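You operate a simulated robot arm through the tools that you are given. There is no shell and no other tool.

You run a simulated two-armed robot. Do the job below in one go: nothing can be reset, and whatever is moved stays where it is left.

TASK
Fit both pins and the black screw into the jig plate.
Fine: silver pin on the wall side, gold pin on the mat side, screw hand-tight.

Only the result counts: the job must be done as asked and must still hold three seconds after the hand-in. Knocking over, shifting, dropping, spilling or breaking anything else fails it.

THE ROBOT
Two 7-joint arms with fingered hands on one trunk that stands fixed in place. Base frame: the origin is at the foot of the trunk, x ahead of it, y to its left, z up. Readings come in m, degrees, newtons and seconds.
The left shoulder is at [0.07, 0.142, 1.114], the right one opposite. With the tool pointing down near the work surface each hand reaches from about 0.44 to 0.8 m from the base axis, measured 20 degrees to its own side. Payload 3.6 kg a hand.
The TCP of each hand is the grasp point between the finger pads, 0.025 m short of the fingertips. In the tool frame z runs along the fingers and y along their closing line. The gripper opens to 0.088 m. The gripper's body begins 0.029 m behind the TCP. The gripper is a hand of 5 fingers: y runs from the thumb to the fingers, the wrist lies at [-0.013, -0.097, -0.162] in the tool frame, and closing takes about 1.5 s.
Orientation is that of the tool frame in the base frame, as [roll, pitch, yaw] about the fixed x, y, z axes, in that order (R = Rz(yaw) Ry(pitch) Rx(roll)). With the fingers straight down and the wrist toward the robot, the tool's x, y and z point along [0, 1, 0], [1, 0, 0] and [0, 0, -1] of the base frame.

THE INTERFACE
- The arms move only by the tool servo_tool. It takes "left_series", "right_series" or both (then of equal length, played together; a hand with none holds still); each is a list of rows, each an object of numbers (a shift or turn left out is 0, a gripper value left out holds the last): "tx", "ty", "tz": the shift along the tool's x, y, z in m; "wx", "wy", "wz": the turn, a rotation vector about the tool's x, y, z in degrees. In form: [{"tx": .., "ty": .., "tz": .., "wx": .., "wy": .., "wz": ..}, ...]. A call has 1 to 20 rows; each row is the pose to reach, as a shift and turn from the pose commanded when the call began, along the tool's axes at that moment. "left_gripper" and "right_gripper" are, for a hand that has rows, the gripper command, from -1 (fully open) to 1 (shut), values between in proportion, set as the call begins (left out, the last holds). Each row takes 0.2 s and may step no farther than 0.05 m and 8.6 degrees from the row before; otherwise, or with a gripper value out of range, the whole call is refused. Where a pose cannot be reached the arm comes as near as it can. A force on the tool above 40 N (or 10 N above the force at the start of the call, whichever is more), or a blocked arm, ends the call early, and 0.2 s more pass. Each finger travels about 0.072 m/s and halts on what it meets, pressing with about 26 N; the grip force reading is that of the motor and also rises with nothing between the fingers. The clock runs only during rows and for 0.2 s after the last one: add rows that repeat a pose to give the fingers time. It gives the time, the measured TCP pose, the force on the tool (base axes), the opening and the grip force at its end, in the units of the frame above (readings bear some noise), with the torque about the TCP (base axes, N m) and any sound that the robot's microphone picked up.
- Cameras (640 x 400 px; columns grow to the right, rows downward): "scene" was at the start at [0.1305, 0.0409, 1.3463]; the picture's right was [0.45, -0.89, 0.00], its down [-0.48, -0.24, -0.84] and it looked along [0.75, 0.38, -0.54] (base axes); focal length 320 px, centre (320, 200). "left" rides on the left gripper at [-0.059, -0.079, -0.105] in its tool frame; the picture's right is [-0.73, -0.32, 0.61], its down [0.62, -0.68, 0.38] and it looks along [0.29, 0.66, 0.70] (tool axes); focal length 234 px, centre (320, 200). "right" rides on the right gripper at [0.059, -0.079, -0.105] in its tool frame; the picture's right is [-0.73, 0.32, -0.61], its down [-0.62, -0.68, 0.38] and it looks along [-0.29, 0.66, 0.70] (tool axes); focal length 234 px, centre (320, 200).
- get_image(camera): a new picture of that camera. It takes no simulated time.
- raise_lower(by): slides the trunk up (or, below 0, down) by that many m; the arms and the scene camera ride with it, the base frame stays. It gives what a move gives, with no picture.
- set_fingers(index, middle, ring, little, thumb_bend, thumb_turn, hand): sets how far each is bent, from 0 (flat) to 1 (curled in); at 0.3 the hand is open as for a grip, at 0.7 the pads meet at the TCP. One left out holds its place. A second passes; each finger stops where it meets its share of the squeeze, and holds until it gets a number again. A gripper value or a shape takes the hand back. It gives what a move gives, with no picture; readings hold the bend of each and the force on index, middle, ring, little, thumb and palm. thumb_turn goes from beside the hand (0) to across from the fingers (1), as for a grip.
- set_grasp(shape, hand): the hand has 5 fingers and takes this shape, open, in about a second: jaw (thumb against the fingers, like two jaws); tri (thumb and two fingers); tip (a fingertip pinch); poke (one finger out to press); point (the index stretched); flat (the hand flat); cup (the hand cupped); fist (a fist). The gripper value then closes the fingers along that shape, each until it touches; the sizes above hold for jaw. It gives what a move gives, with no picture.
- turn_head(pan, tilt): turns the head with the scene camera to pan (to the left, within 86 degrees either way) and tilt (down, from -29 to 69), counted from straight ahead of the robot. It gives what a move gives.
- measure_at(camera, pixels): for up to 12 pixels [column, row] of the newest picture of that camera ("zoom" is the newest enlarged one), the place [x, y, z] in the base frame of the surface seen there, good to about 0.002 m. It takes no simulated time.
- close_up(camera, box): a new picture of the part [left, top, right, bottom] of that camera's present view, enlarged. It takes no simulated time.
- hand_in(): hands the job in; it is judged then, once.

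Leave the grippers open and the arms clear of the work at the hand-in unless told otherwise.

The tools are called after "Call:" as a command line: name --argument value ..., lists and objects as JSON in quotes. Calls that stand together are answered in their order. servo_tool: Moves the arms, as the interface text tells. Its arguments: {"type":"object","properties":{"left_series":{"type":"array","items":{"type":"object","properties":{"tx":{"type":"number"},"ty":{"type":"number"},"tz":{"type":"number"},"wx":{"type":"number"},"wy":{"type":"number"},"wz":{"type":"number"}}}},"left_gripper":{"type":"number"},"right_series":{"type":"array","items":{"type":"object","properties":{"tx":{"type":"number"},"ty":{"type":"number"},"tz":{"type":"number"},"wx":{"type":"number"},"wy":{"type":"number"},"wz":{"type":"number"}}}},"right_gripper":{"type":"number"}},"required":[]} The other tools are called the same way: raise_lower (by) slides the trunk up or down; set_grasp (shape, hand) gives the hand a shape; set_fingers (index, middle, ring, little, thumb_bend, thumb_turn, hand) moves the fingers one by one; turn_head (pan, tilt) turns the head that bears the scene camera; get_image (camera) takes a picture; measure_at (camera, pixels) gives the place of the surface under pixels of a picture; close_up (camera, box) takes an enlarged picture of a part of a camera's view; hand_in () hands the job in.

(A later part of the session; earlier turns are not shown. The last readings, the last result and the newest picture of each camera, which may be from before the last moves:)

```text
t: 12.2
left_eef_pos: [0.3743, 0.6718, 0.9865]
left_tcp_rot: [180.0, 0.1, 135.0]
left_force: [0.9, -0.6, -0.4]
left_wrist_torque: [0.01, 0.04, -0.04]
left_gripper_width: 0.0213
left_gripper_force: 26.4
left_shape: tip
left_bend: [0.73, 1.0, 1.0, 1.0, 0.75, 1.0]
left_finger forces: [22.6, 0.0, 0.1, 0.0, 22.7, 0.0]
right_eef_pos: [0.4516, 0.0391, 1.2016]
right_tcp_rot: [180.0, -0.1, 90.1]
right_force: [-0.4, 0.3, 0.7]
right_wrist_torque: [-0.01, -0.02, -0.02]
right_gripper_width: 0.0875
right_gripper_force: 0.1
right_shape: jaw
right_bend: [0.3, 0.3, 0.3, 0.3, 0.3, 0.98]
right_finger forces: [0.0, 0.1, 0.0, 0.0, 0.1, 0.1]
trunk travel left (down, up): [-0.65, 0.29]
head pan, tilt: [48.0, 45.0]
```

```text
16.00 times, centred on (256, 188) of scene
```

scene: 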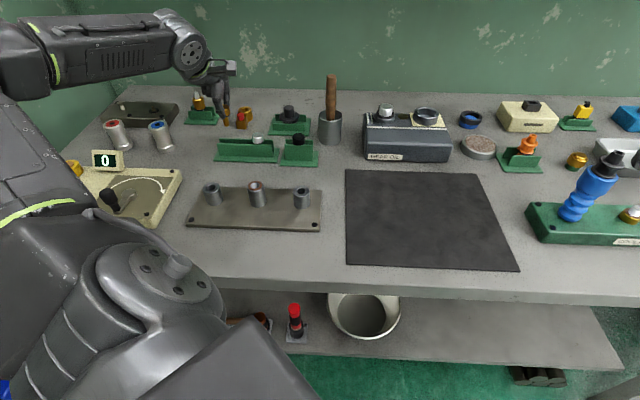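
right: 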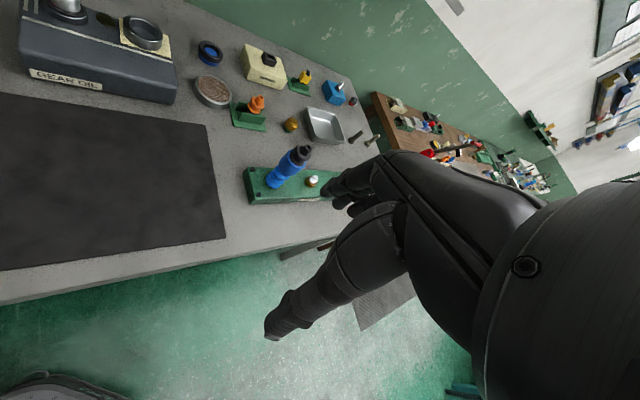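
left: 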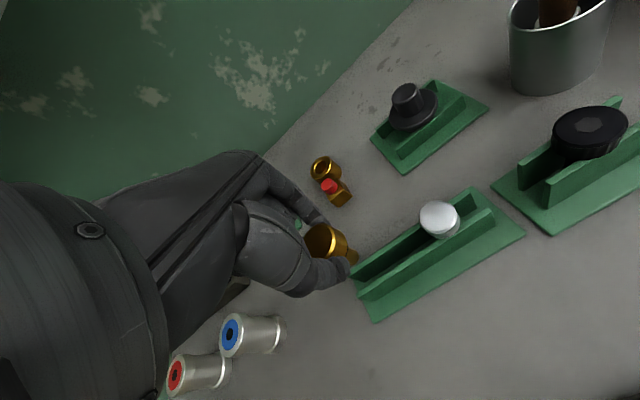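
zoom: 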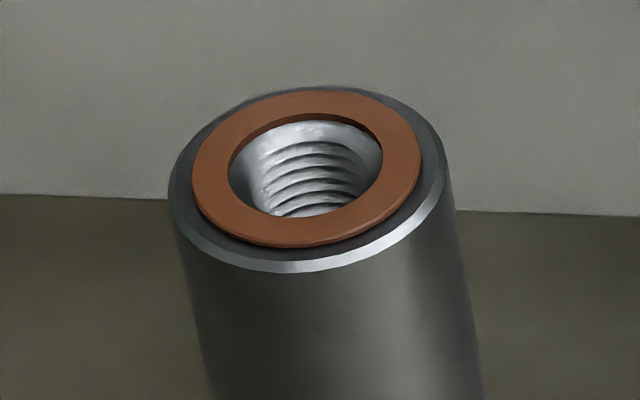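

Middle bushing is threaded with a copper washer on top. Measuring its ring.

Call:
measure_at --camera "zoom" --pixels '[[205, 168], [408, 168], [306, 100], [306, 236], [215, 145], [400, 195], [360, 105], [255, 230]]'

Call:
close_up --camera "scene" --box '[196, 177, 228, 202]'

Call:
measure_at --camera "zoom" --pixels '[[205, 168], [408, 168], [304, 98], [304, 240], [225, 168], [385, 168], [304, 110], [304, 226]]'

```text
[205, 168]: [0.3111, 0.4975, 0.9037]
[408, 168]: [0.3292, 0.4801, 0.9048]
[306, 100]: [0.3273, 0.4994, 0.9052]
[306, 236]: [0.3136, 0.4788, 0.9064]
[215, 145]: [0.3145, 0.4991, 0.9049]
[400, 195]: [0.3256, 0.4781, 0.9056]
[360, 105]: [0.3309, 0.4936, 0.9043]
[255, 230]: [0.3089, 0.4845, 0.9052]
```

```text
16.00 times, centred on (212, 190) of scene
```

zoom: 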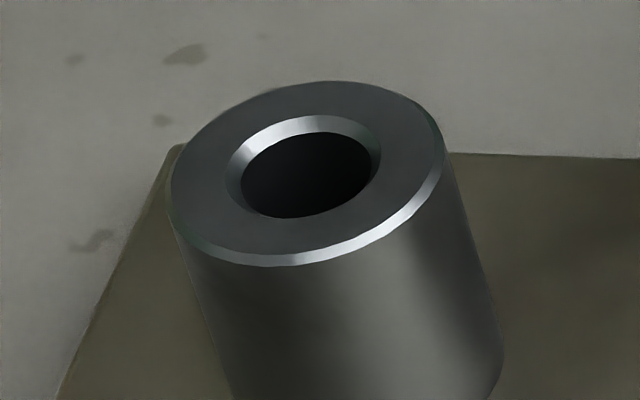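

```text
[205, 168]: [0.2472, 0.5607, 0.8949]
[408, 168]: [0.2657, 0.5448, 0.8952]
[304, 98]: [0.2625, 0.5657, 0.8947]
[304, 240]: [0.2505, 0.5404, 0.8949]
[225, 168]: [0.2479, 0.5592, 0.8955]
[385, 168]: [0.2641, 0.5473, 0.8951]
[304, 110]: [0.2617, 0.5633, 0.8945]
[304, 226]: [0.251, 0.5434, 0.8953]
```

Centres: wall-side bushing (0.2563, 0.5531), threaded (0.3201, 0.4889), mat-side (0.385, 0.4256). Now carry the gold pin to hover over the mat-side bushing.

Call:
servo_tool --left_series '[{"tx": -0.012, "ty": -0.011, "tz": -0.004}, {"tx": -0.036, "ty": -0.033, "tz": -0.005}, {"tx": -0.062, "ty": -0.056, "tz": -0.005}, {"tx": -0.088, "ty": -0.08, "tz": -0.005}, {"tx": -0.114, "ty": -0.104, "tz": -0.005}, {"tx": -0.14, "ty": -0.127, "tz": -0.005}, {"tx": -0.164, "ty": -0.149, "tz": -0.005}, {"tx": -0.178, "ty": -0.162, "tz": -0.005}, {"tx": -0.1824, "ty": -0.1656, "tz": -0.005}, {"tx": -0.1824, "ty": -0.1656, "tz": -0.005}]'

Call:
get_image --camera "scene"

Call:
get_image --camera "left"

```text
t: 14.3
left_eef_pos: [0.386, 0.4251, 0.9931]
left_tcp_rot: [180.0, 0.0, 134.9]
left_force: [0.0, -0.5, -1.4]
left_wrist_torque: [-0.02, 0.0, 0.0]
left_gripper_width: 0.021
left_gripper_force: 26.7
left_shape: tip
left_bend: [0.73, 1.0, 1.0, 1.0, 0.75, 1.0]
left_finger forces: [22.6, 0.0, 0.0, 0.1, 22.6, 0.0]
right_eef_pos: [0.4526, 0.04, 1.202]
right_tcp_rot: [-180.0, 0.0, 90.0]
right_force: [0.0, -0.6, 0.0]
right_wrist_torque: [-0.01, -0.01, -0.01]
right_gripper_width: 0.0878
right_gripper_force: 0.0
right_shape: jaw
right_bend: [0.3, 0.3, 0.3, 0.3, 0.3, 0.98]
right_finger forces: [0.0, 0.0, 0.1, 0.0, 0.0, 0.1]
trunk travel left (down, up): [-0.65, 0.29]
head pan, tilt: [48.0, 45.0]
```

```text
taken
```

scene: 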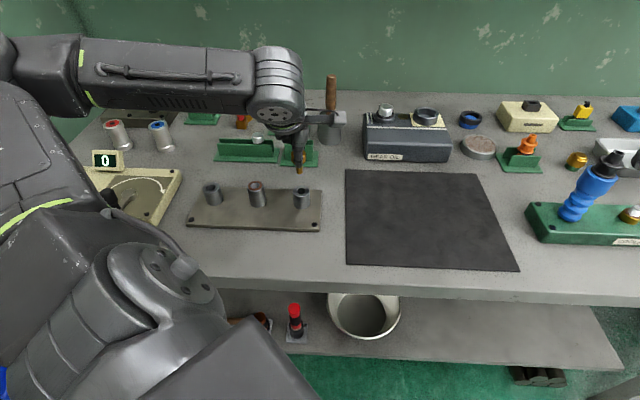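

```text
taken
```

left: 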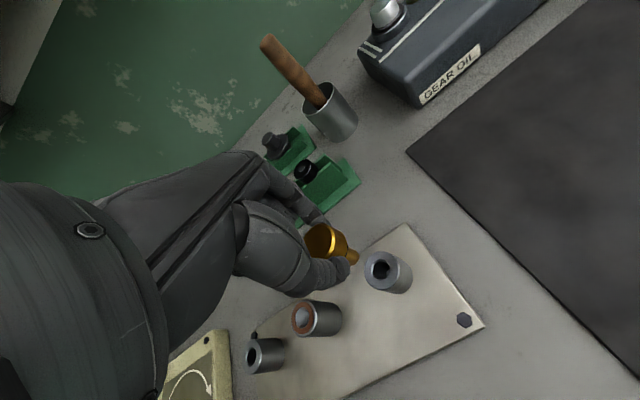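

The pin is over the mat-side bushing. I'll check alignment in a scene zoom before lowering.

Call:
close_up --camera "scene" --box '[280, 145, 330, 210]'

```text
6.15 times, centred on (305, 178) of scene
```

zoom: 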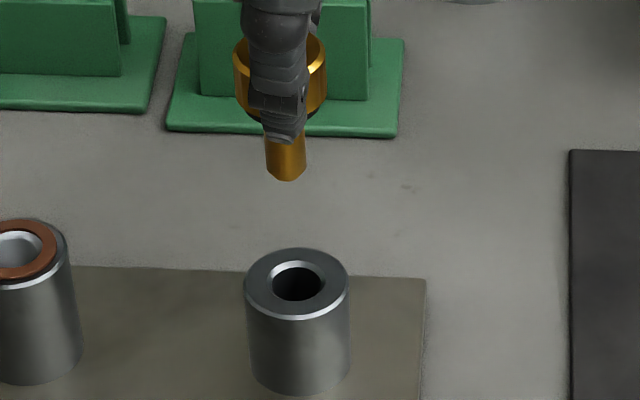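

Call:
close_up --camera "scene" --box '[284, 157, 316, 182]'

Call:
measure_at --camera "zoom" --pixels '[[270, 270], [280, 265], [270, 285], [285, 220], [290, 240], [300, 225], [255, 250], [295, 200]]'

```text
16.00 times, centred on (300, 170) of scene
```

zoom: 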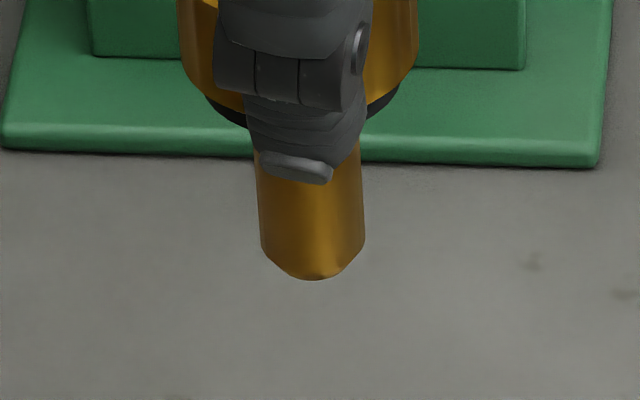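

```text
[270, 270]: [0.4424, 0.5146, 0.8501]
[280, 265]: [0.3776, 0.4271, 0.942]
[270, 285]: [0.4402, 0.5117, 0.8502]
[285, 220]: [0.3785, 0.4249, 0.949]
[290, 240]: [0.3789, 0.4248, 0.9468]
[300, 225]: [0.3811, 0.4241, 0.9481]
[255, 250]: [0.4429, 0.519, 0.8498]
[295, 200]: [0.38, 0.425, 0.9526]
```

Shaft measured ≈11.6 mm wide, about 1 mm toward +u of the bore centre. I'll correct by −1 mm and lower to just above the bushing.

Call:
servo_tool --left_series '[{"tx": -0.001, "ty": -0.0005, "tz": 0.015}, {"tx": -0.001, "ty": -0.0005, "tz": 0.03}, {"tx": -0.001, "ty": -0.0005, "tz": 0.038}, {"tx": -0.001, "ty": -0.0005, "tz": 0.038}]'

Call:
close_up --camera "scene" --box '[284, 172, 316, 197]'

Call:
close_up --camera "left" --box '[300, 200, 420, 310]'

```text
t: 15.3
left_eef_pos: [0.3839, 0.4264, 0.955]
left_tcp_rot: [180.0, 0.0, 135.0]
left_force: [0.4, 0.2, -1.6]
left_wrist_torque: [0.05, 0.02, 0.0]
left_gripper_width: 0.0213
left_gripper_force: 26.3
left_shape: tip
left_bend: [0.73, 1.0, 1.0, 1.0, 0.75, 1.0]
left_finger forces: [22.6, 0.0, 0.0, 0.0, 22.5, 0.0]
right_eef_pos: [0.4527, 0.0401, 1.202]
right_tcp_rot: [180.0, 0.1, 89.9]
right_force: [-0.3, 1.2, 0.5]
right_wrist_torque: [-0.01, -0.01, 0.02]
right_gripper_width: 0.0877
right_gripper_force: 0.0
right_shape: jaw
right_bend: [0.3, 0.3, 0.3, 0.3, 0.3, 0.98]
right_finger forces: [0.0, 0.1, 0.0, 0.0, 0.0, 0.1]
trunk travel left (down, up): [-0.65, 0.29]
head pan, tilt: [48.0, 45.0]
```

```text
16.00 times, centred on (300, 184) of scene
```

zoom: 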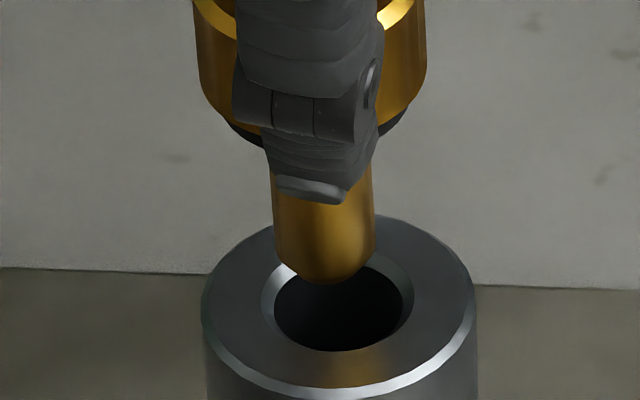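

```text
3.64 times, centred on (360, 255) of left
```

zoom: 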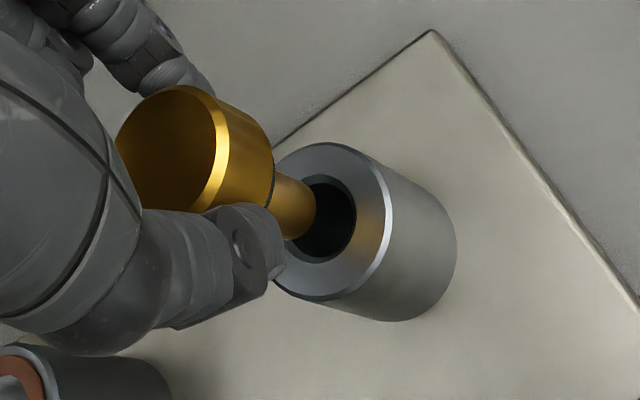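

Call:
close_up --camera "scene" --box '[284, 172, 316, 197]'

Call:
measure_at --camera "zoom" --pixels '[[325, 230], [325, 250], [325, 265], [300, 240], [350, 240], [330, 280], [215, 305], [462, 305], [340, 372], [250, 305], [428, 305], [400, 235]]'

```text
16.00 times, centred on (300, 184) of scene
```

zoom: 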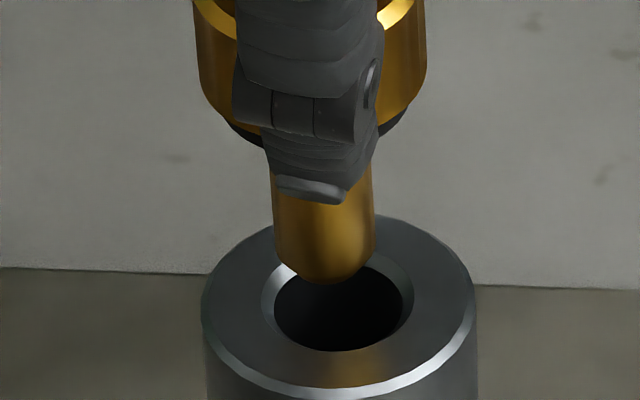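

```text
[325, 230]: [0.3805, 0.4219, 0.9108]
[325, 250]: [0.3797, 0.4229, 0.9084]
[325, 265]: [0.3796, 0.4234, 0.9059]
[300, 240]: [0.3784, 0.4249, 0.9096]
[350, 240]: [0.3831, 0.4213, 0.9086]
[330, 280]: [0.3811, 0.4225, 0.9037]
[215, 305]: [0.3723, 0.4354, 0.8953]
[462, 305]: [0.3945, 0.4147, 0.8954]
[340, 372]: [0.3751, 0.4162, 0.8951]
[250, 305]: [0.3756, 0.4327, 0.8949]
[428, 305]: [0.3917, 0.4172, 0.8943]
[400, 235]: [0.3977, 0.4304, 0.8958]
```

Shaft is still about 1 mm left/far of bore centre. Correcting tx −1 mm, ty −0.8 mm and inserting gently.

Call:
servo_tool --left_series '[{"tx": -0.001, "ty": -0.0008, "tz": 0.0}, {"tx": -0.001, "ty": -0.0008, "tz": 0.004}, {"tx": -0.001, "ty": -0.0008, "tz": 0.008}, {"tx": -0.001, "ty": -0.0008, "tz": 0.012}, {"tx": -0.001, "ty": -0.0008, "tz": 0.016}, {"tx": -0.001, "ty": -0.0008, "tz": 0.016}]'

Call:
close_up --camera "scene" --box '[284, 172, 316, 197]'

```text
t: 16.8
left_eef_pos: [0.3844, 0.4231, 0.9376]
left_tcp_rot: [-180.0, 0.0, 135.1]
left_force: [-0.6, 0.1, -1.4]
left_wrist_torque: [-0.01, 0.01, 0.01]
left_gripper_width: 0.0213
left_gripper_force: 25.7
left_shape: tip
left_bend: [0.73, 1.0, 1.0, 1.0, 0.75, 1.0]
left_finger forces: [22.6, 0.0, 0.1, 0.0, 22.6, 0.0]
right_eef_pos: [0.4519, 0.0397, 1.2012]
right_tcp_rot: [-180.0, 0.0, 90.0]
right_force: [0.7, -0.3, -0.1]
right_wrist_torque: [0.02, 0.0, -0.02]
right_gripper_width: 0.0874
right_gripper_force: 0.2
right_shape: jaw
right_bend: [0.3, 0.3, 0.3, 0.3, 0.3, 0.98]
right_finger forces: [0.0, 0.0, 0.0, 0.0, 0.1, 0.0]
trunk travel left (down, up): [-0.65, 0.29]
head pan, tilt: [48.0, 45.0]
```

```text
16.00 times, centred on (300, 184) of scene
```

zoom: 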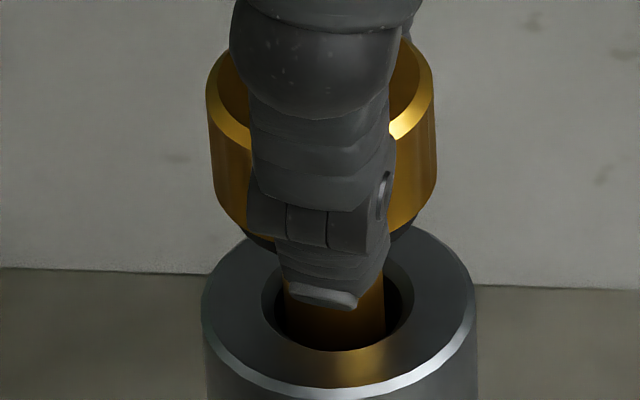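

Pin tip is about 11 mm into the bore with no side force. Continuing down slowly until the head seats.

Call:
servo_tool --left_series '[{"tx": -0.0004, "tz": 0.004}, {"tx": -0.0004, "tz": 0.008}, {"tx": -0.0004, "tz": 0.011}, {"tx": -0.0004, "tz": 0.013}, {"tx": -0.0004, "tz": 0.013}]'

Call:
close_up --camera "scene" --box '[284, 172, 316, 197]'

```text
t: 17.9
left_eef_pos: [0.3856, 0.4227, 0.9235]
left_tcp_rot: [180.0, 0.1, 135.0]
left_force: [0.6, -0.7, -1.0]
left_wrist_torque: [0.01, 0.01, 0.01]
left_gripper_width: 0.0213
left_gripper_force: 26.5
left_shape: tip
left_bend: [0.73, 1.0, 1.0, 1.0, 0.75, 1.0]
left_finger forces: [22.7, 0.0, 0.0, 0.1, 22.5, 0.0]
right_eef_pos: [0.4522, 0.0395, 1.2017]
right_tcp_rot: [-180.0, 0.0, 90.0]
right_force: [0.9, 0.1, 0.6]
right_wrist_torque: [0.01, -0.03, -0.01]
right_gripper_width: 0.0876
right_gripper_force: 0.1
right_shape: jaw
right_bend: [0.3, 0.3, 0.3, 0.3, 0.3, 0.98]
right_finger forces: [0.0, 0.1, 0.1, 0.0, 0.0, 0.0]
trunk travel left (down, up): [-0.65, 0.29]
head pan, tilt: [48.0, 45.0]
```

```text
16.00 times, centred on (300, 184) of scene
```

zoom: 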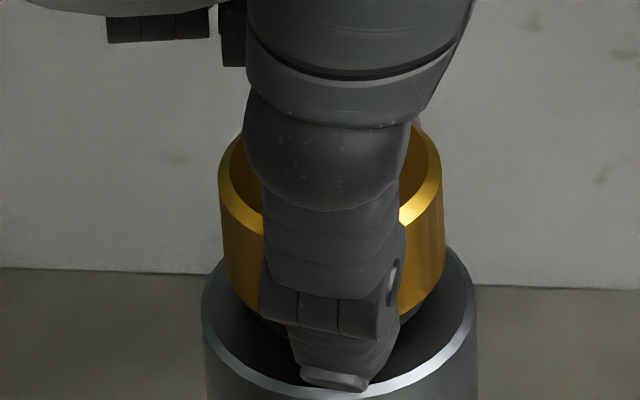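

Nearly seated, still no contact force. Going down in 1 mm steps.

Call:
servo_tool --left_series '[{"tz": 0.001}, {"tz": 0.002}, {"tz": 0.003}, {"tz": 0.003}]'

Call:
close_up --camera "left" --box '[280, 200, 420, 320]'

```text
t: 18.9
left_eef_pos: [0.3863, 0.4237, 0.9214]
left_tcp_rot: [-179.9, 0.1, 135.0]
left_force: [-0.4, -0.4, -0.5]
left_wrist_torque: [-0.03, 0.06, -0.02]
left_gripper_width: 0.021
left_gripper_force: 26.0
left_shape: tip
left_bend: [0.73, 1.0, 1.0, 1.0, 0.75, 1.0]
left_finger forces: [22.8, 0.0, 0.0, 0.0, 23.7, 0.0]
right_eef_pos: [0.4519, 0.0405, 1.2013]
right_tcp_rot: [-180.0, 0.0, 90.0]
right_force: [0.0, 1.1, 0.3]
right_wrist_torque: [0.04, 0.0, 0.0]
right_gripper_width: 0.0878
right_gripper_force: 0.1
right_shape: jaw
right_bend: [0.3, 0.3, 0.3, 0.3, 0.3, 0.98]
right_finger forces: [0.1, 0.0, 0.0, 0.0, 0.1, 0.0]
trunk travel left (down, up): [-0.65, 0.29]
head pan, tilt: [48.0, 45.0]
```

```text
3.33 times, centred on (350, 260) of left
```

zoom: 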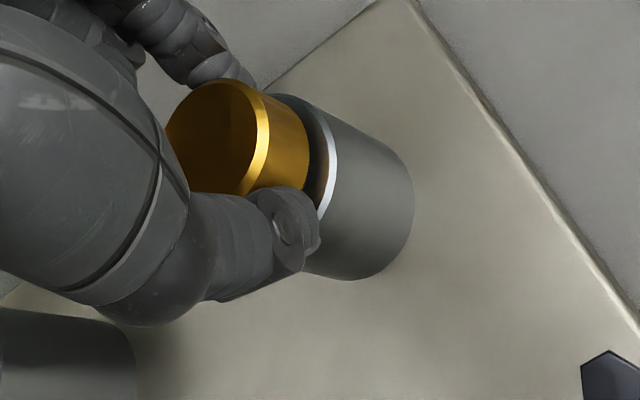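

Thumb force rose a little; possibly starting to seat. Another 2 mm in small steps.

Call:
servo_tool --left_series '[{"tz": 0.001}, {"tz": 0.002}, {"tz": 0.002}]'

Call:
close_up --camera "left" --box '[280, 200, 420, 320]'

```text
t: 19.8
left_eef_pos: [0.3853, 0.4224, 0.9213]
left_tcp_rot: [179.8, -0.1, 134.9]
left_force: [2.4, 1.9, 7.8]
left_wrist_torque: [0.16, -0.12, 0.01]
left_gripper_width: 0.0211
left_gripper_force: 26.1
left_shape: tip
left_bend: [0.73, 1.0, 1.0, 1.0, 0.75, 1.0]
left_finger forces: [30.3, 0.1, 0.1, 0.1, 22.6, 0.1]
right_eef_pos: [0.4516, 0.0394, 1.2013]
right_tcp_rot: [180.0, -0.1, 90.0]
right_force: [-0.1, 0.0, 0.3]
right_wrist_torque: [0.01, -0.02, -0.03]
right_gripper_width: 0.0879
right_gripper_force: 0.0
right_shape: jaw
right_bend: [0.3, 0.3, 0.3, 0.3, 0.3, 0.98]
right_finger forces: [0.1, 0.0, 0.0, 0.1, 0.1, 0.1]
trunk travel left (down, up): [-0.65, 0.29]
head pan, tilt: [48.0, 45.0]
```

```text
3.33 times, centred on (350, 260) of left
```

zoom: 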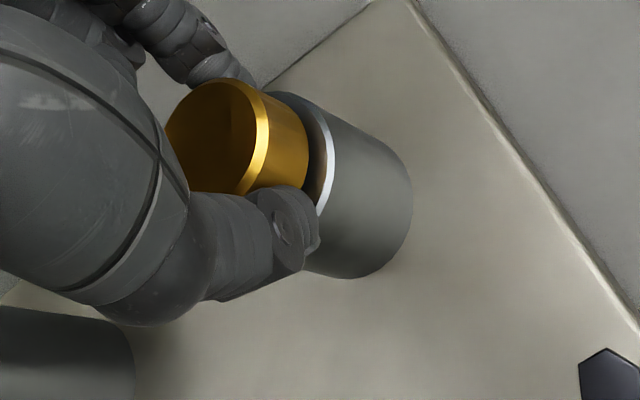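

Upward force of ~8 N: the collar under the head is seated on the bushing. Releasing while easing up 1.5 mm.

Call:
servo_tool --left_series '[{"tz": -0.0015}, {"tz": -0.0015}, {"tz": -0.0015}, {"tz": -0.0015}, {"tz": -0.0015}]' --left_gripper -0.14

Call:
close_up --camera "left" --box '[280, 200, 420, 320]'

Call:
close_up --camera "scene" --box '[284, 168, 320, 200]'

```text
t: 20.9
left_eef_pos: [0.3854, 0.4236, 0.9211]
left_tcp_rot: [-180.0, 0.0, 135.0]
left_force: [-0.5, -0.9, -0.1]
left_wrist_torque: [0.0, -0.02, -0.01]
left_gripper_width: 0.0497
left_gripper_force: 0.1
left_shape: tip
left_bend: [0.32, 0.98, 0.99, 0.99, 0.66, 1.0]
left_finger forces: [0.0, 0.0, 0.1, 0.0, 0.0, 0.0]
right_eef_pos: [0.4514, 0.0399, 1.2013]
right_tcp_rot: [-179.9, 0.0, 90.0]
right_force: [0.0, 0.3, 0.2]
right_wrist_torque: [0.01, -0.01, 0.02]
right_gripper_width: 0.0876
right_gripper_force: 0.1
right_shape: jaw
right_bend: [0.3, 0.3, 0.3, 0.3, 0.3, 0.98]
right_finger forces: [0.1, 0.0, 0.1, 0.1, 0.0, 0.1]
trunk travel left (down, up): [-0.65, 0.29]
head pan, tilt: [48.0, 45.0]
```

```text
3.33 times, centred on (350, 260) of left
```

zoom: 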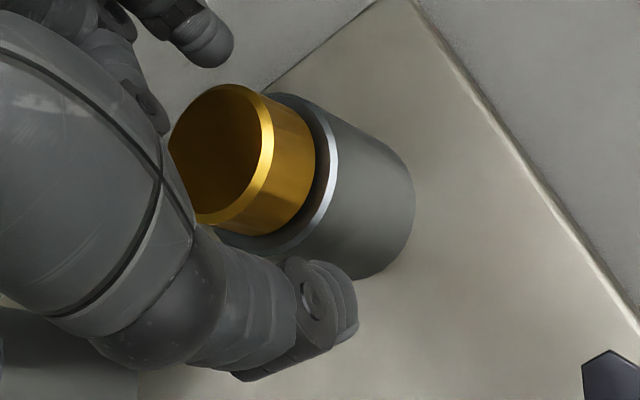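

```text
12.50 times, centred on (302, 184) of scene
```

zoom: 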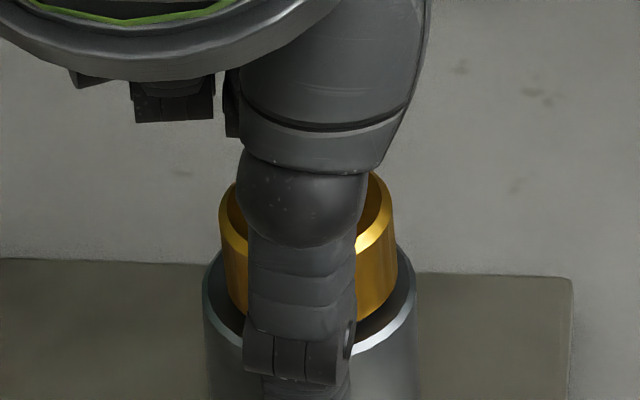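

Released and it stays in place. Rising clear 80 mm and inspecting.

Call:
servo_tool --left_series '[{"tz": -0.01}, {"tz": -0.025}, {"tz": -0.05}, {"tz": -0.08}, {"tz": -0.08}]'

Call:
close_up --camera "scene" --box '[284, 168, 320, 208]'

Call:
get_image --camera "left"

```text
t: 22.1
left_eef_pos: [0.3858, 0.4242, 1.0015]
left_tcp_rot: [179.9, 0.1, 135.0]
left_force: [-1.3, 0.5, -0.4]
left_wrist_torque: [-0.03, 0.0, 0.02]
left_gripper_width: 0.0499
left_gripper_force: 0.1
left_shape: tip
left_bend: [0.32, 0.98, 0.99, 0.99, 0.66, 1.0]
left_finger forces: [0.0, 0.1, 0.0, 0.0, 0.1, 0.1]
right_eef_pos: [0.4529, 0.0398, 1.2007]
right_tcp_rot: [-179.9, 0.0, 90.0]
right_force: [0.5, 0.3, 0.5]
right_wrist_torque: [0.0, 0.0, 0.02]
right_gripper_width: 0.0877
right_gripper_force: 0.0
right_shape: jaw
right_bend: [0.3, 0.3, 0.3, 0.3, 0.3, 0.98]
right_finger forces: [0.0, 0.1, 0.0, 0.0, 0.0, 0.1]
trunk travel left (down, up): [-0.65, 0.29]
head pan, tilt: [48.0, 45.0]
```

```text
10.00 times, centred on (302, 188) of scene
```

zoom: 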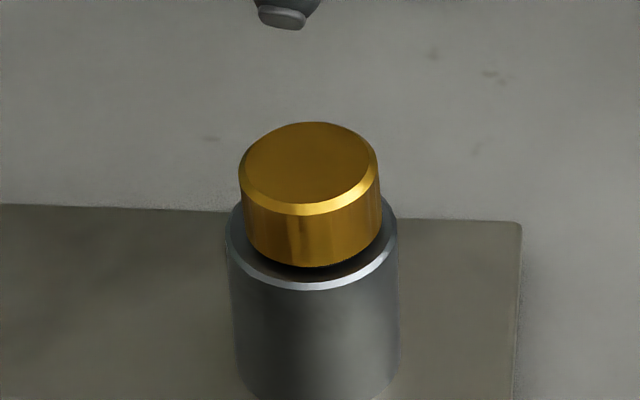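

```text
taken
```

left: 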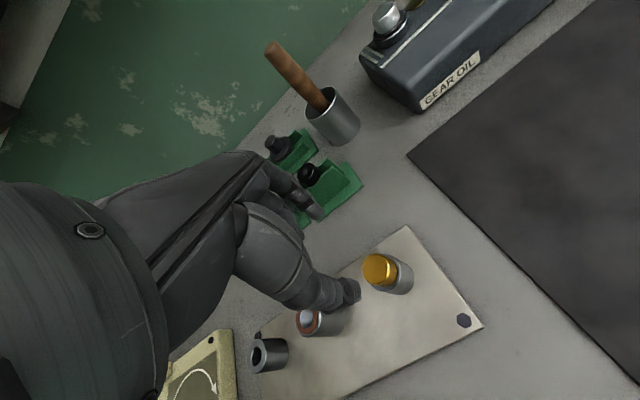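

Call:
close_up --camera "scene" --box '[284, 170, 316, 195]'

Call:
measure_at --camera "zoom" --pixels '[[330, 150], [260, 150], [400, 150], [330, 100], [330, 190], [330, 250], [330, 285], [330, 300], [330, 312], [225, 260], [440, 260]]'

```text
16.00 times, centred on (300, 182) of scene
```

zoom: 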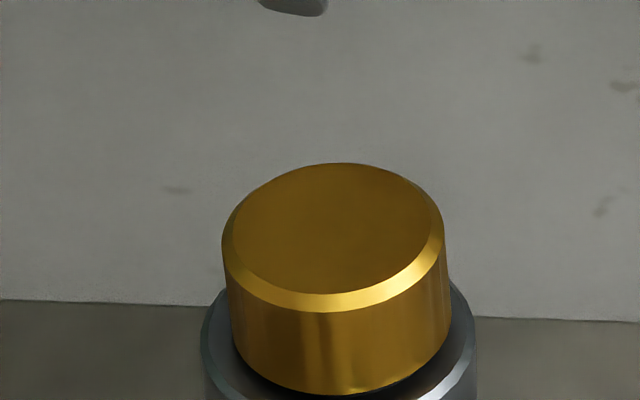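

```text
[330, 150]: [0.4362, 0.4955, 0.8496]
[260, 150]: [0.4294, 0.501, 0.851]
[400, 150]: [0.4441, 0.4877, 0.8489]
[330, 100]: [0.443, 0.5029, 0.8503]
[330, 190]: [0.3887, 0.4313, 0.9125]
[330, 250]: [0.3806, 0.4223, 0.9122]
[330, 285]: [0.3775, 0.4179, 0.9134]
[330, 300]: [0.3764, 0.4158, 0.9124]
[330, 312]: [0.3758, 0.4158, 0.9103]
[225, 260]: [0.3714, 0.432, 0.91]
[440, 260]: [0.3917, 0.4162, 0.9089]
```

Gold head top is at z 0.9125 with the collar seated on the bushing: gold pin is done. Next I hover over the silver pin at about (0.4186, 0.6251, 1.0).

Call:
servo_tool --left_series '[{"tx": 0.008, "ty": 0.011}, {"tx": 0.025, "ty": 0.035}, {"tx": 0.045, "ty": 0.063}, {"tx": 0.066, "ty": 0.092}, {"tx": 0.087, "ty": 0.121}, {"tx": 0.105, "ty": 0.146}, {"tx": 0.116, "ty": 0.161}, {"tx": 0.1197, "ty": 0.1661}, {"tx": 0.1197, "ty": 0.1661}]'

Call:
close_up --camera "left" --box '[280, 180, 440, 320]'

Call:
close_up --camera "scene" --box '[205, 100, 285, 165]'

```text
t: 24.1
left_eef_pos: [0.4188, 0.6239, 1.0011]
left_tcp_rot: [179.9, 0.0, 134.9]
left_force: [0.7, 0.2, 0.5]
left_wrist_torque: [-0.01, 0.01, -0.01]
left_gripper_width: 0.0496
left_gripper_force: 0.0
left_shape: tip
left_bend: [0.32, 0.98, 0.99, 0.99, 0.66, 1.0]
left_finger forces: [0.0, 0.0, 0.0, 0.0, 0.1, 0.0]
right_eef_pos: [0.4521, 0.0408, 1.202]
right_tcp_rot: [-180.0, 0.0, 90.0]
right_force: [-0.1, 0.6, -0.3]
right_wrist_torque: [0.02, -0.01, 0.01]
right_gripper_width: 0.0876
right_gripper_force: 0.0
right_shape: jaw
right_bend: [0.3, 0.3, 0.3, 0.3, 0.3, 0.98]
right_finger forces: [0.0, 0.0, 0.1, 0.0, 0.1, 0.1]
trunk travel left (down, up): [-0.65, 0.29]
head pan, tilt: [48.0, 45.0]
```

```text
2.86 times, centred on (360, 250) of left
```

zoom: 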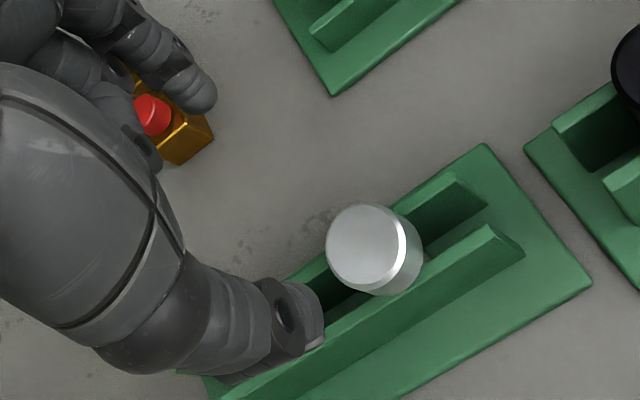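

```text
6.15 times, centred on (245, 132) of scene
```

zoom: 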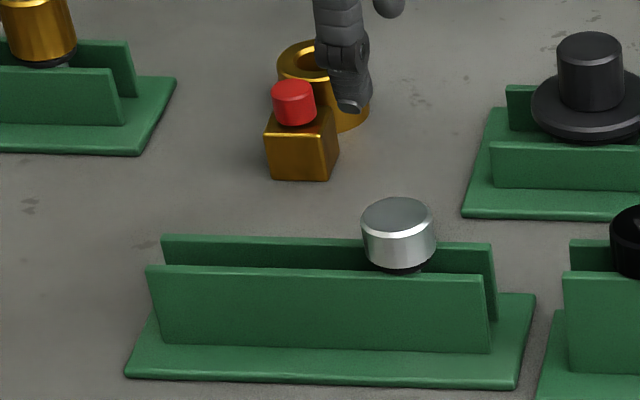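

Measuring the silver head once more with a left-camera zoom.

Call:
close_up --camera "left" --box '[335, 215, 415, 275]'

```text
6.67 times, centred on (375, 245) of left
```

zoom: 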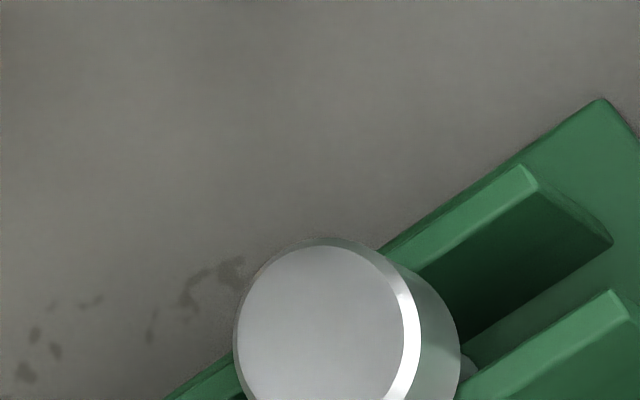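

Call:
close_up --camera "left" --box '[335, 235, 415, 295]'

Call:
measure_at --camera "zoom" --pixels '[[240, 210], [400, 210], [320, 120], [320, 290], [320, 210], [265, 150], [375, 270], [265, 270], [375, 145]]'

```text
6.67 times, centred on (375, 265) of left
```

zoom: 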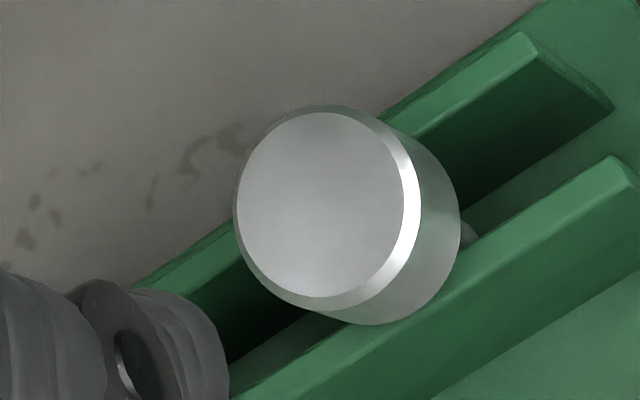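

```text
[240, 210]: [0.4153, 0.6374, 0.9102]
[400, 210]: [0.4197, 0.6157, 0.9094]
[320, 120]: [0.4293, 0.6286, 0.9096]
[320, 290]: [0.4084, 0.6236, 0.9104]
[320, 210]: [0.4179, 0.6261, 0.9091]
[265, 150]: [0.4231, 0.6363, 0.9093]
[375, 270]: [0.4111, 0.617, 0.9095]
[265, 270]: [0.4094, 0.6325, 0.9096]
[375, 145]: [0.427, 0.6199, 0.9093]
```

Silver head centre ≈ (0.4179, 0.6264). I shift +1 mm along tool x and descend to grasp height z≈0.9175 in one careful approach.

Call:
servo_tool --left_series '[{"tx": 0.001, "tz": 0.02}, {"tx": 0.001, "tz": 0.045}, {"tx": 0.001, "tz": 0.062}, {"tx": 0.001, "tz": 0.075}, {"tx": 0.001, "tz": 0.0835}, {"tx": 0.001, "tz": 0.0835}]'

Call:
close_up --camera "scene" --box '[235, 110, 295, 160]'

Call:
close_up --camera "left" --box '[280, 180, 440, 330]'

```text
t: 25.6
left_eef_pos: [0.4186, 0.6252, 0.9163]
left_tcp_rot: [-179.9, 0.0, 135.0]
left_force: [0.3, 0.7, -0.2]
left_wrist_torque: [0.0, 0.03, 0.0]
left_gripper_width: 0.0498
left_gripper_force: 0.1
left_shape: tip
left_bend: [0.32, 0.98, 0.99, 0.99, 0.66, 1.0]
left_finger forces: [0.0, 0.0, 0.0, 0.0, 0.0, 0.1]
right_eef_pos: [0.4519, 0.0402, 1.2016]
right_tcp_rot: [180.0, -0.1, 90.1]
right_force: [0.1, -0.1, -0.9]
right_wrist_torque: [0.03, -0.02, 0.02]
right_gripper_width: 0.0878
right_gripper_force: 0.0
right_shape: jaw
right_bend: [0.3, 0.3, 0.3, 0.3, 0.3, 0.98]
right_finger forces: [0.0, 0.0, 0.0, 0.1, 0.0, 0.0]
trunk travel left (down, up): [-0.65, 0.29]
head pan, tilt: [48.0, 45.0]
```

```text
8.00 times, centred on (265, 135) of scene
```

zoom: 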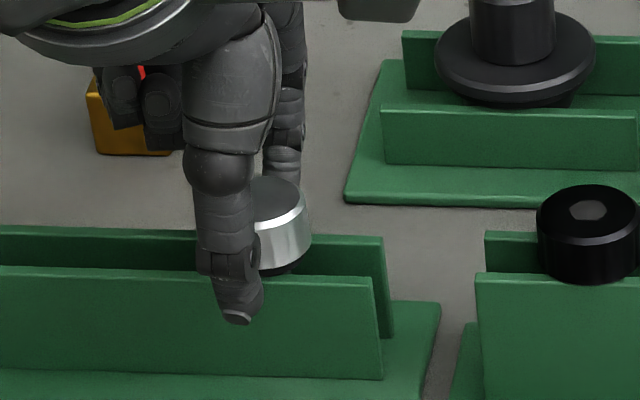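

```text
2.67 times, centred on (360, 255) of left
```

zoom: 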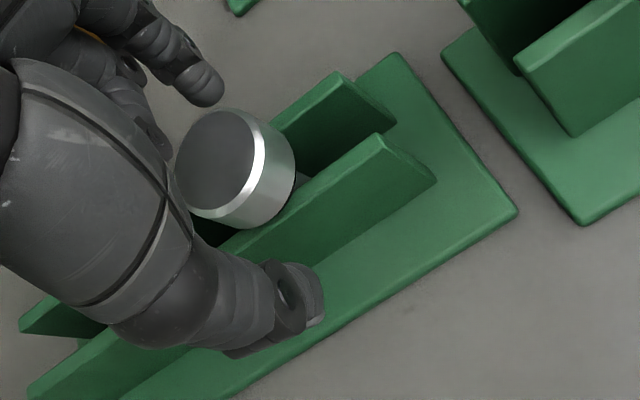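

Alignment matches the gold grasp. I raise 1 mm for fin clearance and close on the silver head.

Call:
servo_tool --left_series '[{"tz": -0.001}, {"tz": -0.001}, {"tz": -0.001}, {"tz": -0.001}, {"tz": -0.001}, {"tz": -0.001}, {"tz": -0.001}]' --left_gripper 1

Call:
close_up --camera "left" --box '[280, 180, 440, 330]'

```text
t: 27.1
left_eef_pos: [0.4175, 0.6268, 0.9185]
left_tcp_rot: [179.9, 0.0, 135.0]
left_force: [-0.5, 0.5, -0.4]
left_wrist_torque: [-0.02, 0.0, 0.0]
left_gripper_width: 0.0213
left_gripper_force: 26.2
left_shape: tip
left_bend: [0.73, 1.0, 1.0, 1.0, 0.75, 1.0]
left_finger forces: [22.8, 0.0, 0.0, 0.0, 22.6, 0.1]
right_eef_pos: [0.4512, 0.0405, 1.2022]
right_tcp_rot: [180.0, 0.0, 89.9]
right_force: [-0.1, 0.1, -0.1]
right_wrist_torque: [0.01, 0.02, -0.02]
right_gripper_width: 0.088
right_gripper_force: 0.1
right_shape: jaw
right_bend: [0.3, 0.3, 0.3, 0.3, 0.3, 0.98]
right_finger forces: [0.0, 0.1, 0.1, 0.0, 0.1, 0.1]
trunk travel left (down, up): [-0.65, 0.29]
head pan, tilt: [48.0, 45.0]
```

```text
2.67 times, centred on (360, 255) of left
```

zoom: 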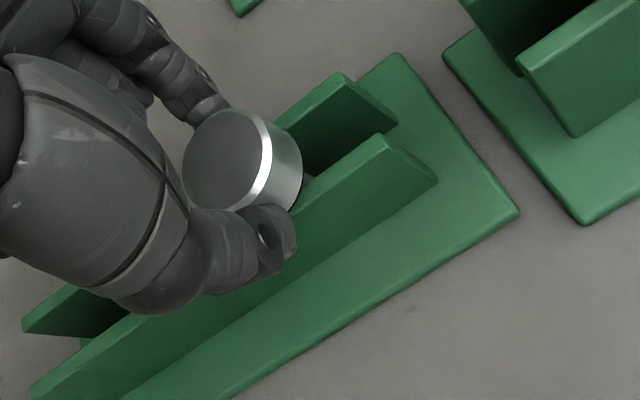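

Silver gripped (22.7 N). Lifting 75 mm.

Call:
servo_tool --left_series '[{"tz": -0.005}, {"tz": -0.015}, {"tz": -0.03}, {"tz": -0.05}, {"tz": -0.075}, {"tz": -0.075}]'

Call:
get_image --camera "scene"

Call:
close_up --camera "scene" --box '[235, 85, 285, 125]'

```text
t: 28.6
left_eef_pos: [0.4186, 0.6273, 0.9941]
left_tcp_rot: [-179.9, 0.0, 135.0]
left_force: [-0.3, 0.2, -0.9]
left_wrist_torque: [0.01, 0.0, 0.01]
left_gripper_width: 0.0212
left_gripper_force: 25.9
left_shape: tip
left_bend: [0.73, 1.0, 1.0, 1.0, 0.75, 1.0]
left_finger forces: [22.8, 0.1, 0.1, 0.1, 22.7, 0.1]
right_eef_pos: [0.4525, 0.0404, 1.2015]
right_tcp_rot: [180.0, 0.0, 90.0]
right_force: [-0.1, 0.8, 0.2]
right_wrist_torque: [0.04, -0.03, 0.03]
right_gripper_width: 0.0878
right_gripper_force: 0.0
right_shape: jaw
right_bend: [0.3, 0.3, 0.3, 0.3, 0.3, 0.98]
right_finger forces: [0.0, 0.1, 0.1, 0.1, 0.0, 0.0]
trunk travel left (down, up): [-0.65, 0.29]
head pan, tilt: [48.0, 45.0]
```

```text
taken
```

scene: 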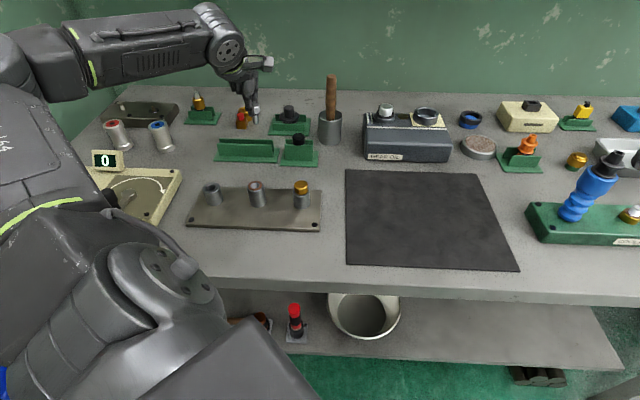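

```text
10.00 times, centred on (260, 105) of scene
```

zoom: 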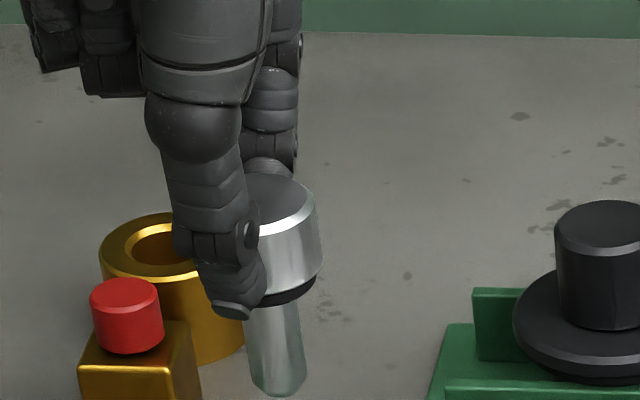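

Silver pin is held vertically. Carrying it to hover above the wall-side bushing (≈0.2568, 0.5521).

Call:
servo_tool --left_series '[{"tx": 0.004, "ty": -0.011}, {"tx": 0.012, "ty": -0.033}, {"tx": 0.022, "ty": -0.059}, {"tx": 0.032, "ty": -0.086}, {"tx": 0.042, "ty": -0.113}, {"tx": 0.051, "ty": -0.138}, {"tx": 0.059, "ty": -0.158}, {"tx": 0.0618, "ty": -0.166}, {"tx": 0.0618, "ty": -0.166}]'

Call:
close_up --camera "scene" --box '[190, 140, 240, 205]'

Call:
close_up --camera "left" --box '[280, 180, 440, 330]'

```text
t: 30.6
left_eef_pos: [0.2571, 0.5527, 0.9933]
left_tcp_rot: [180.0, 0.0, 135.0]
left_force: [0.2, -0.7, -0.4]
left_wrist_torque: [-0.01, 0.02, 0.01]
left_gripper_width: 0.0214
left_gripper_force: 26.0
left_shape: tip
left_bend: [0.73, 1.0, 1.0, 1.0, 0.75, 1.0]
left_finger forces: [22.7, 0.1, 0.1, 0.0, 22.7, 0.1]
right_eef_pos: [0.4536, 0.0397, 1.2009]
right_tcp_rot: [180.0, 0.0, 90.0]
right_force: [0.3, -0.6, 0.7]
right_wrist_torque: [0.03, -0.01, -0.03]
right_gripper_width: 0.0875
right_gripper_force: 0.1
right_shape: jaw
right_bend: [0.3, 0.3, 0.3, 0.3, 0.3, 0.98]
right_finger forces: [0.0, 0.0, 0.1, 0.0, 0.0, 0.1]
trunk travel left (down, up): [-0.65, 0.29]
head pan, tilt: [48.0, 45.0]
```

```text
6.15 times, centred on (215, 172) of scene
```

zoom: 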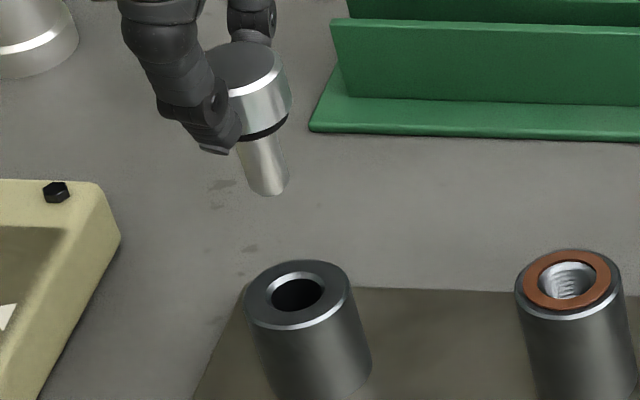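

```text
2.67 times, centred on (360, 255) of left
```

zoom: 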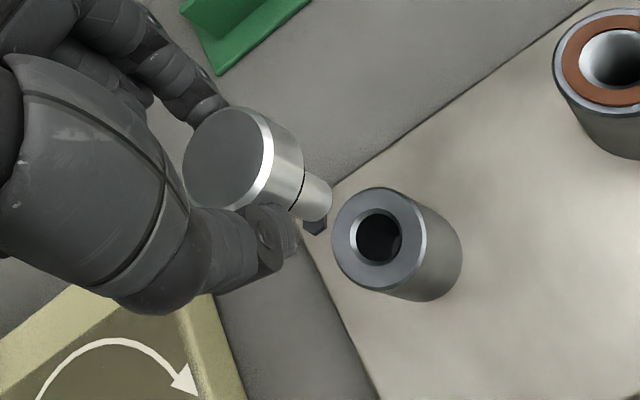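

Roughly aligned. Lowering 37 mm to bring the tip just above the bushing for a fine check.

Call:
servo_tool --left_series '[{"tz": 0.015}, {"tz": 0.03}, {"tz": 0.037}, {"tz": 0.037}]'

Call:
close_up --camera "left" --box '[300, 200, 420, 310]'

Call:
close_up --camera "scene" --box '[196, 170, 228, 195]'

```text
t: 31.6
left_eef_pos: [0.2572, 0.5534, 0.9561]
left_tcp_rot: [-180.0, 0.0, 135.0]
left_force: [0.6, -0.5, 0.0]
left_wrist_torque: [-0.02, 0.02, -0.01]
left_gripper_width: 0.0214
left_gripper_force: 25.8
left_shape: tip
left_bend: [0.73, 1.0, 1.0, 1.0, 0.75, 1.0]
left_finger forces: [22.7, 0.0, 0.0, 0.0, 22.6, 0.0]
right_eef_pos: [0.4517, 0.0402, 1.2002]
right_tcp_rot: [-179.9, 0.0, 89.9]
right_force: [0.1, -0.1, -1.0]
right_wrist_torque: [0.01, -0.02, 0.05]
right_gripper_width: 0.0877
right_gripper_force: 0.0
right_shape: jaw
right_bend: [0.3, 0.3, 0.3, 0.3, 0.3, 0.98]
right_finger forces: [0.1, 0.0, 0.1, 0.0, 0.0, 0.0]
trunk travel left (down, up): [-0.65, 0.29]
head pan, tilt: [48.0, 45.0]
```

```text
3.64 times, centred on (360, 255) of left
```

zoom: 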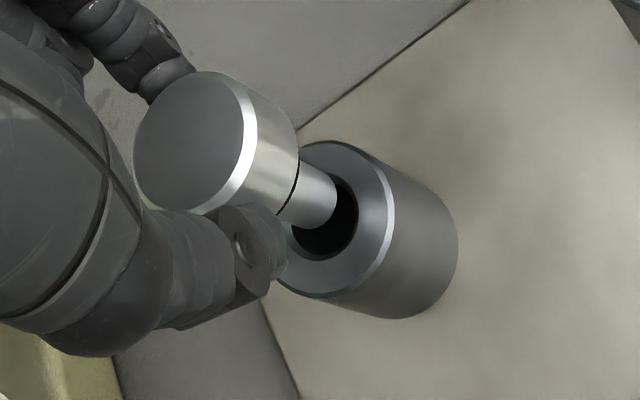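

```text
16.00 times, centred on (212, 182) of scene
```

zoom: 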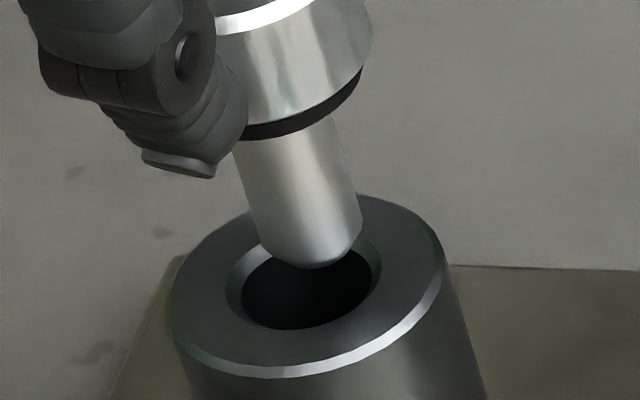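

Both views suggest the pin is ~2 mm too far toward −u (right). I'll verify with measured points on shaft and bushing rim.

Call:
measure_at --camera "zoom" --pixels '[[300, 200], [310, 235], [280, 220], [335, 210], [312, 262], [195, 290], [425, 290], [305, 365], [210, 290], [405, 290], [305, 345]]'

```text
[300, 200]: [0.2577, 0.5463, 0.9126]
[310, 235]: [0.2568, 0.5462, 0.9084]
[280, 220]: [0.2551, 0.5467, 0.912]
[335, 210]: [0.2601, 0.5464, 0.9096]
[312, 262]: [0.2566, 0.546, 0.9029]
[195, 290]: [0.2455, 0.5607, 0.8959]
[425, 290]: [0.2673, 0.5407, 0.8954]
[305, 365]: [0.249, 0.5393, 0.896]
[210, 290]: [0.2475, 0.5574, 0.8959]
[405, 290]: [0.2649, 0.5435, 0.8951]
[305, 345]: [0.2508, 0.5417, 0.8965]
```

Shaft axis ≈ (0.2585, 0.5518), bore ≈ (0.2564, 0.5526). Shifting tx +1.8 mm, ty −0.5 mm, then inserting slowly.

Call:
servo_tool --left_series '[{"tx": 0.0018, "ty": -0.0005}, {"tx": 0.0018, "ty": -0.0005, "tz": 0.004}, {"tx": 0.0018, "ty": -0.0005, "tz": 0.008}, {"tx": 0.0018, "ty": -0.0005, "tz": 0.012}, {"tx": 0.0018, "ty": -0.0005, "tz": 0.016}, {"tx": 0.0018, "ty": -0.0005, "tz": 0.016}]'

Call:
close_up --camera "scene" --box '[196, 170, 228, 195]'

Call:
close_up --camera "left" --box '[300, 200, 420, 310]'

```text
t: 33.0
left_eef_pos: [0.2565, 0.5541, 0.941]
left_tcp_rot: [180.0, 0.0, 134.9]
left_force: [-0.1, -0.5, -0.8]
left_wrist_torque: [0.03, -0.02, -0.03]
left_gripper_width: 0.0215
left_gripper_force: 25.6
left_shape: tip
left_bend: [0.73, 1.0, 1.0, 1.0, 0.75, 1.0]
left_finger forces: [22.7, 0.0, 0.0, 0.0, 22.6, 0.0]
right_eef_pos: [0.4528, 0.0395, 1.201]
right_tcp_rot: [-180.0, 0.0, 90.0]
right_force: [0.5, -0.4, 0.6]
right_wrist_torque: [0.0, -0.01, 0.01]
right_gripper_width: 0.0877
right_gripper_force: 0.1
right_shape: jaw
right_bend: [0.3, 0.3, 0.3, 0.3, 0.3, 0.98]
right_finger forces: [0.0, 0.0, 0.0, 0.0, 0.0, 0.0]
trunk travel left (down, up): [-0.65, 0.29]
head pan, tilt: [48.0, 45.0]
```

```text
16.00 times, centred on (212, 182) of scene
```

zoom: 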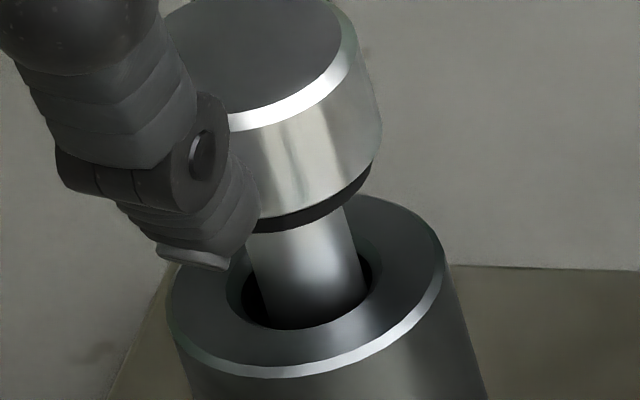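

```text
3.64 times, centred on (360, 255) of left
```

zoom: 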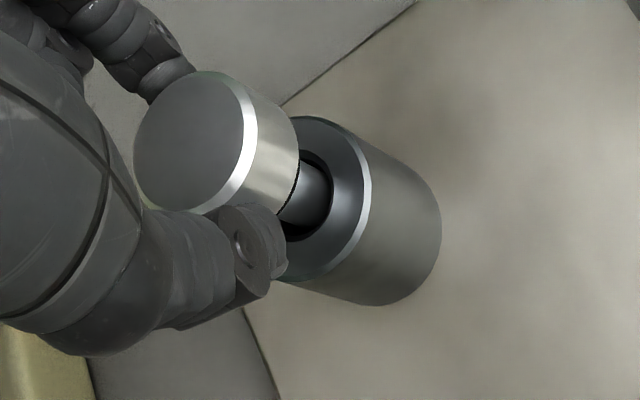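

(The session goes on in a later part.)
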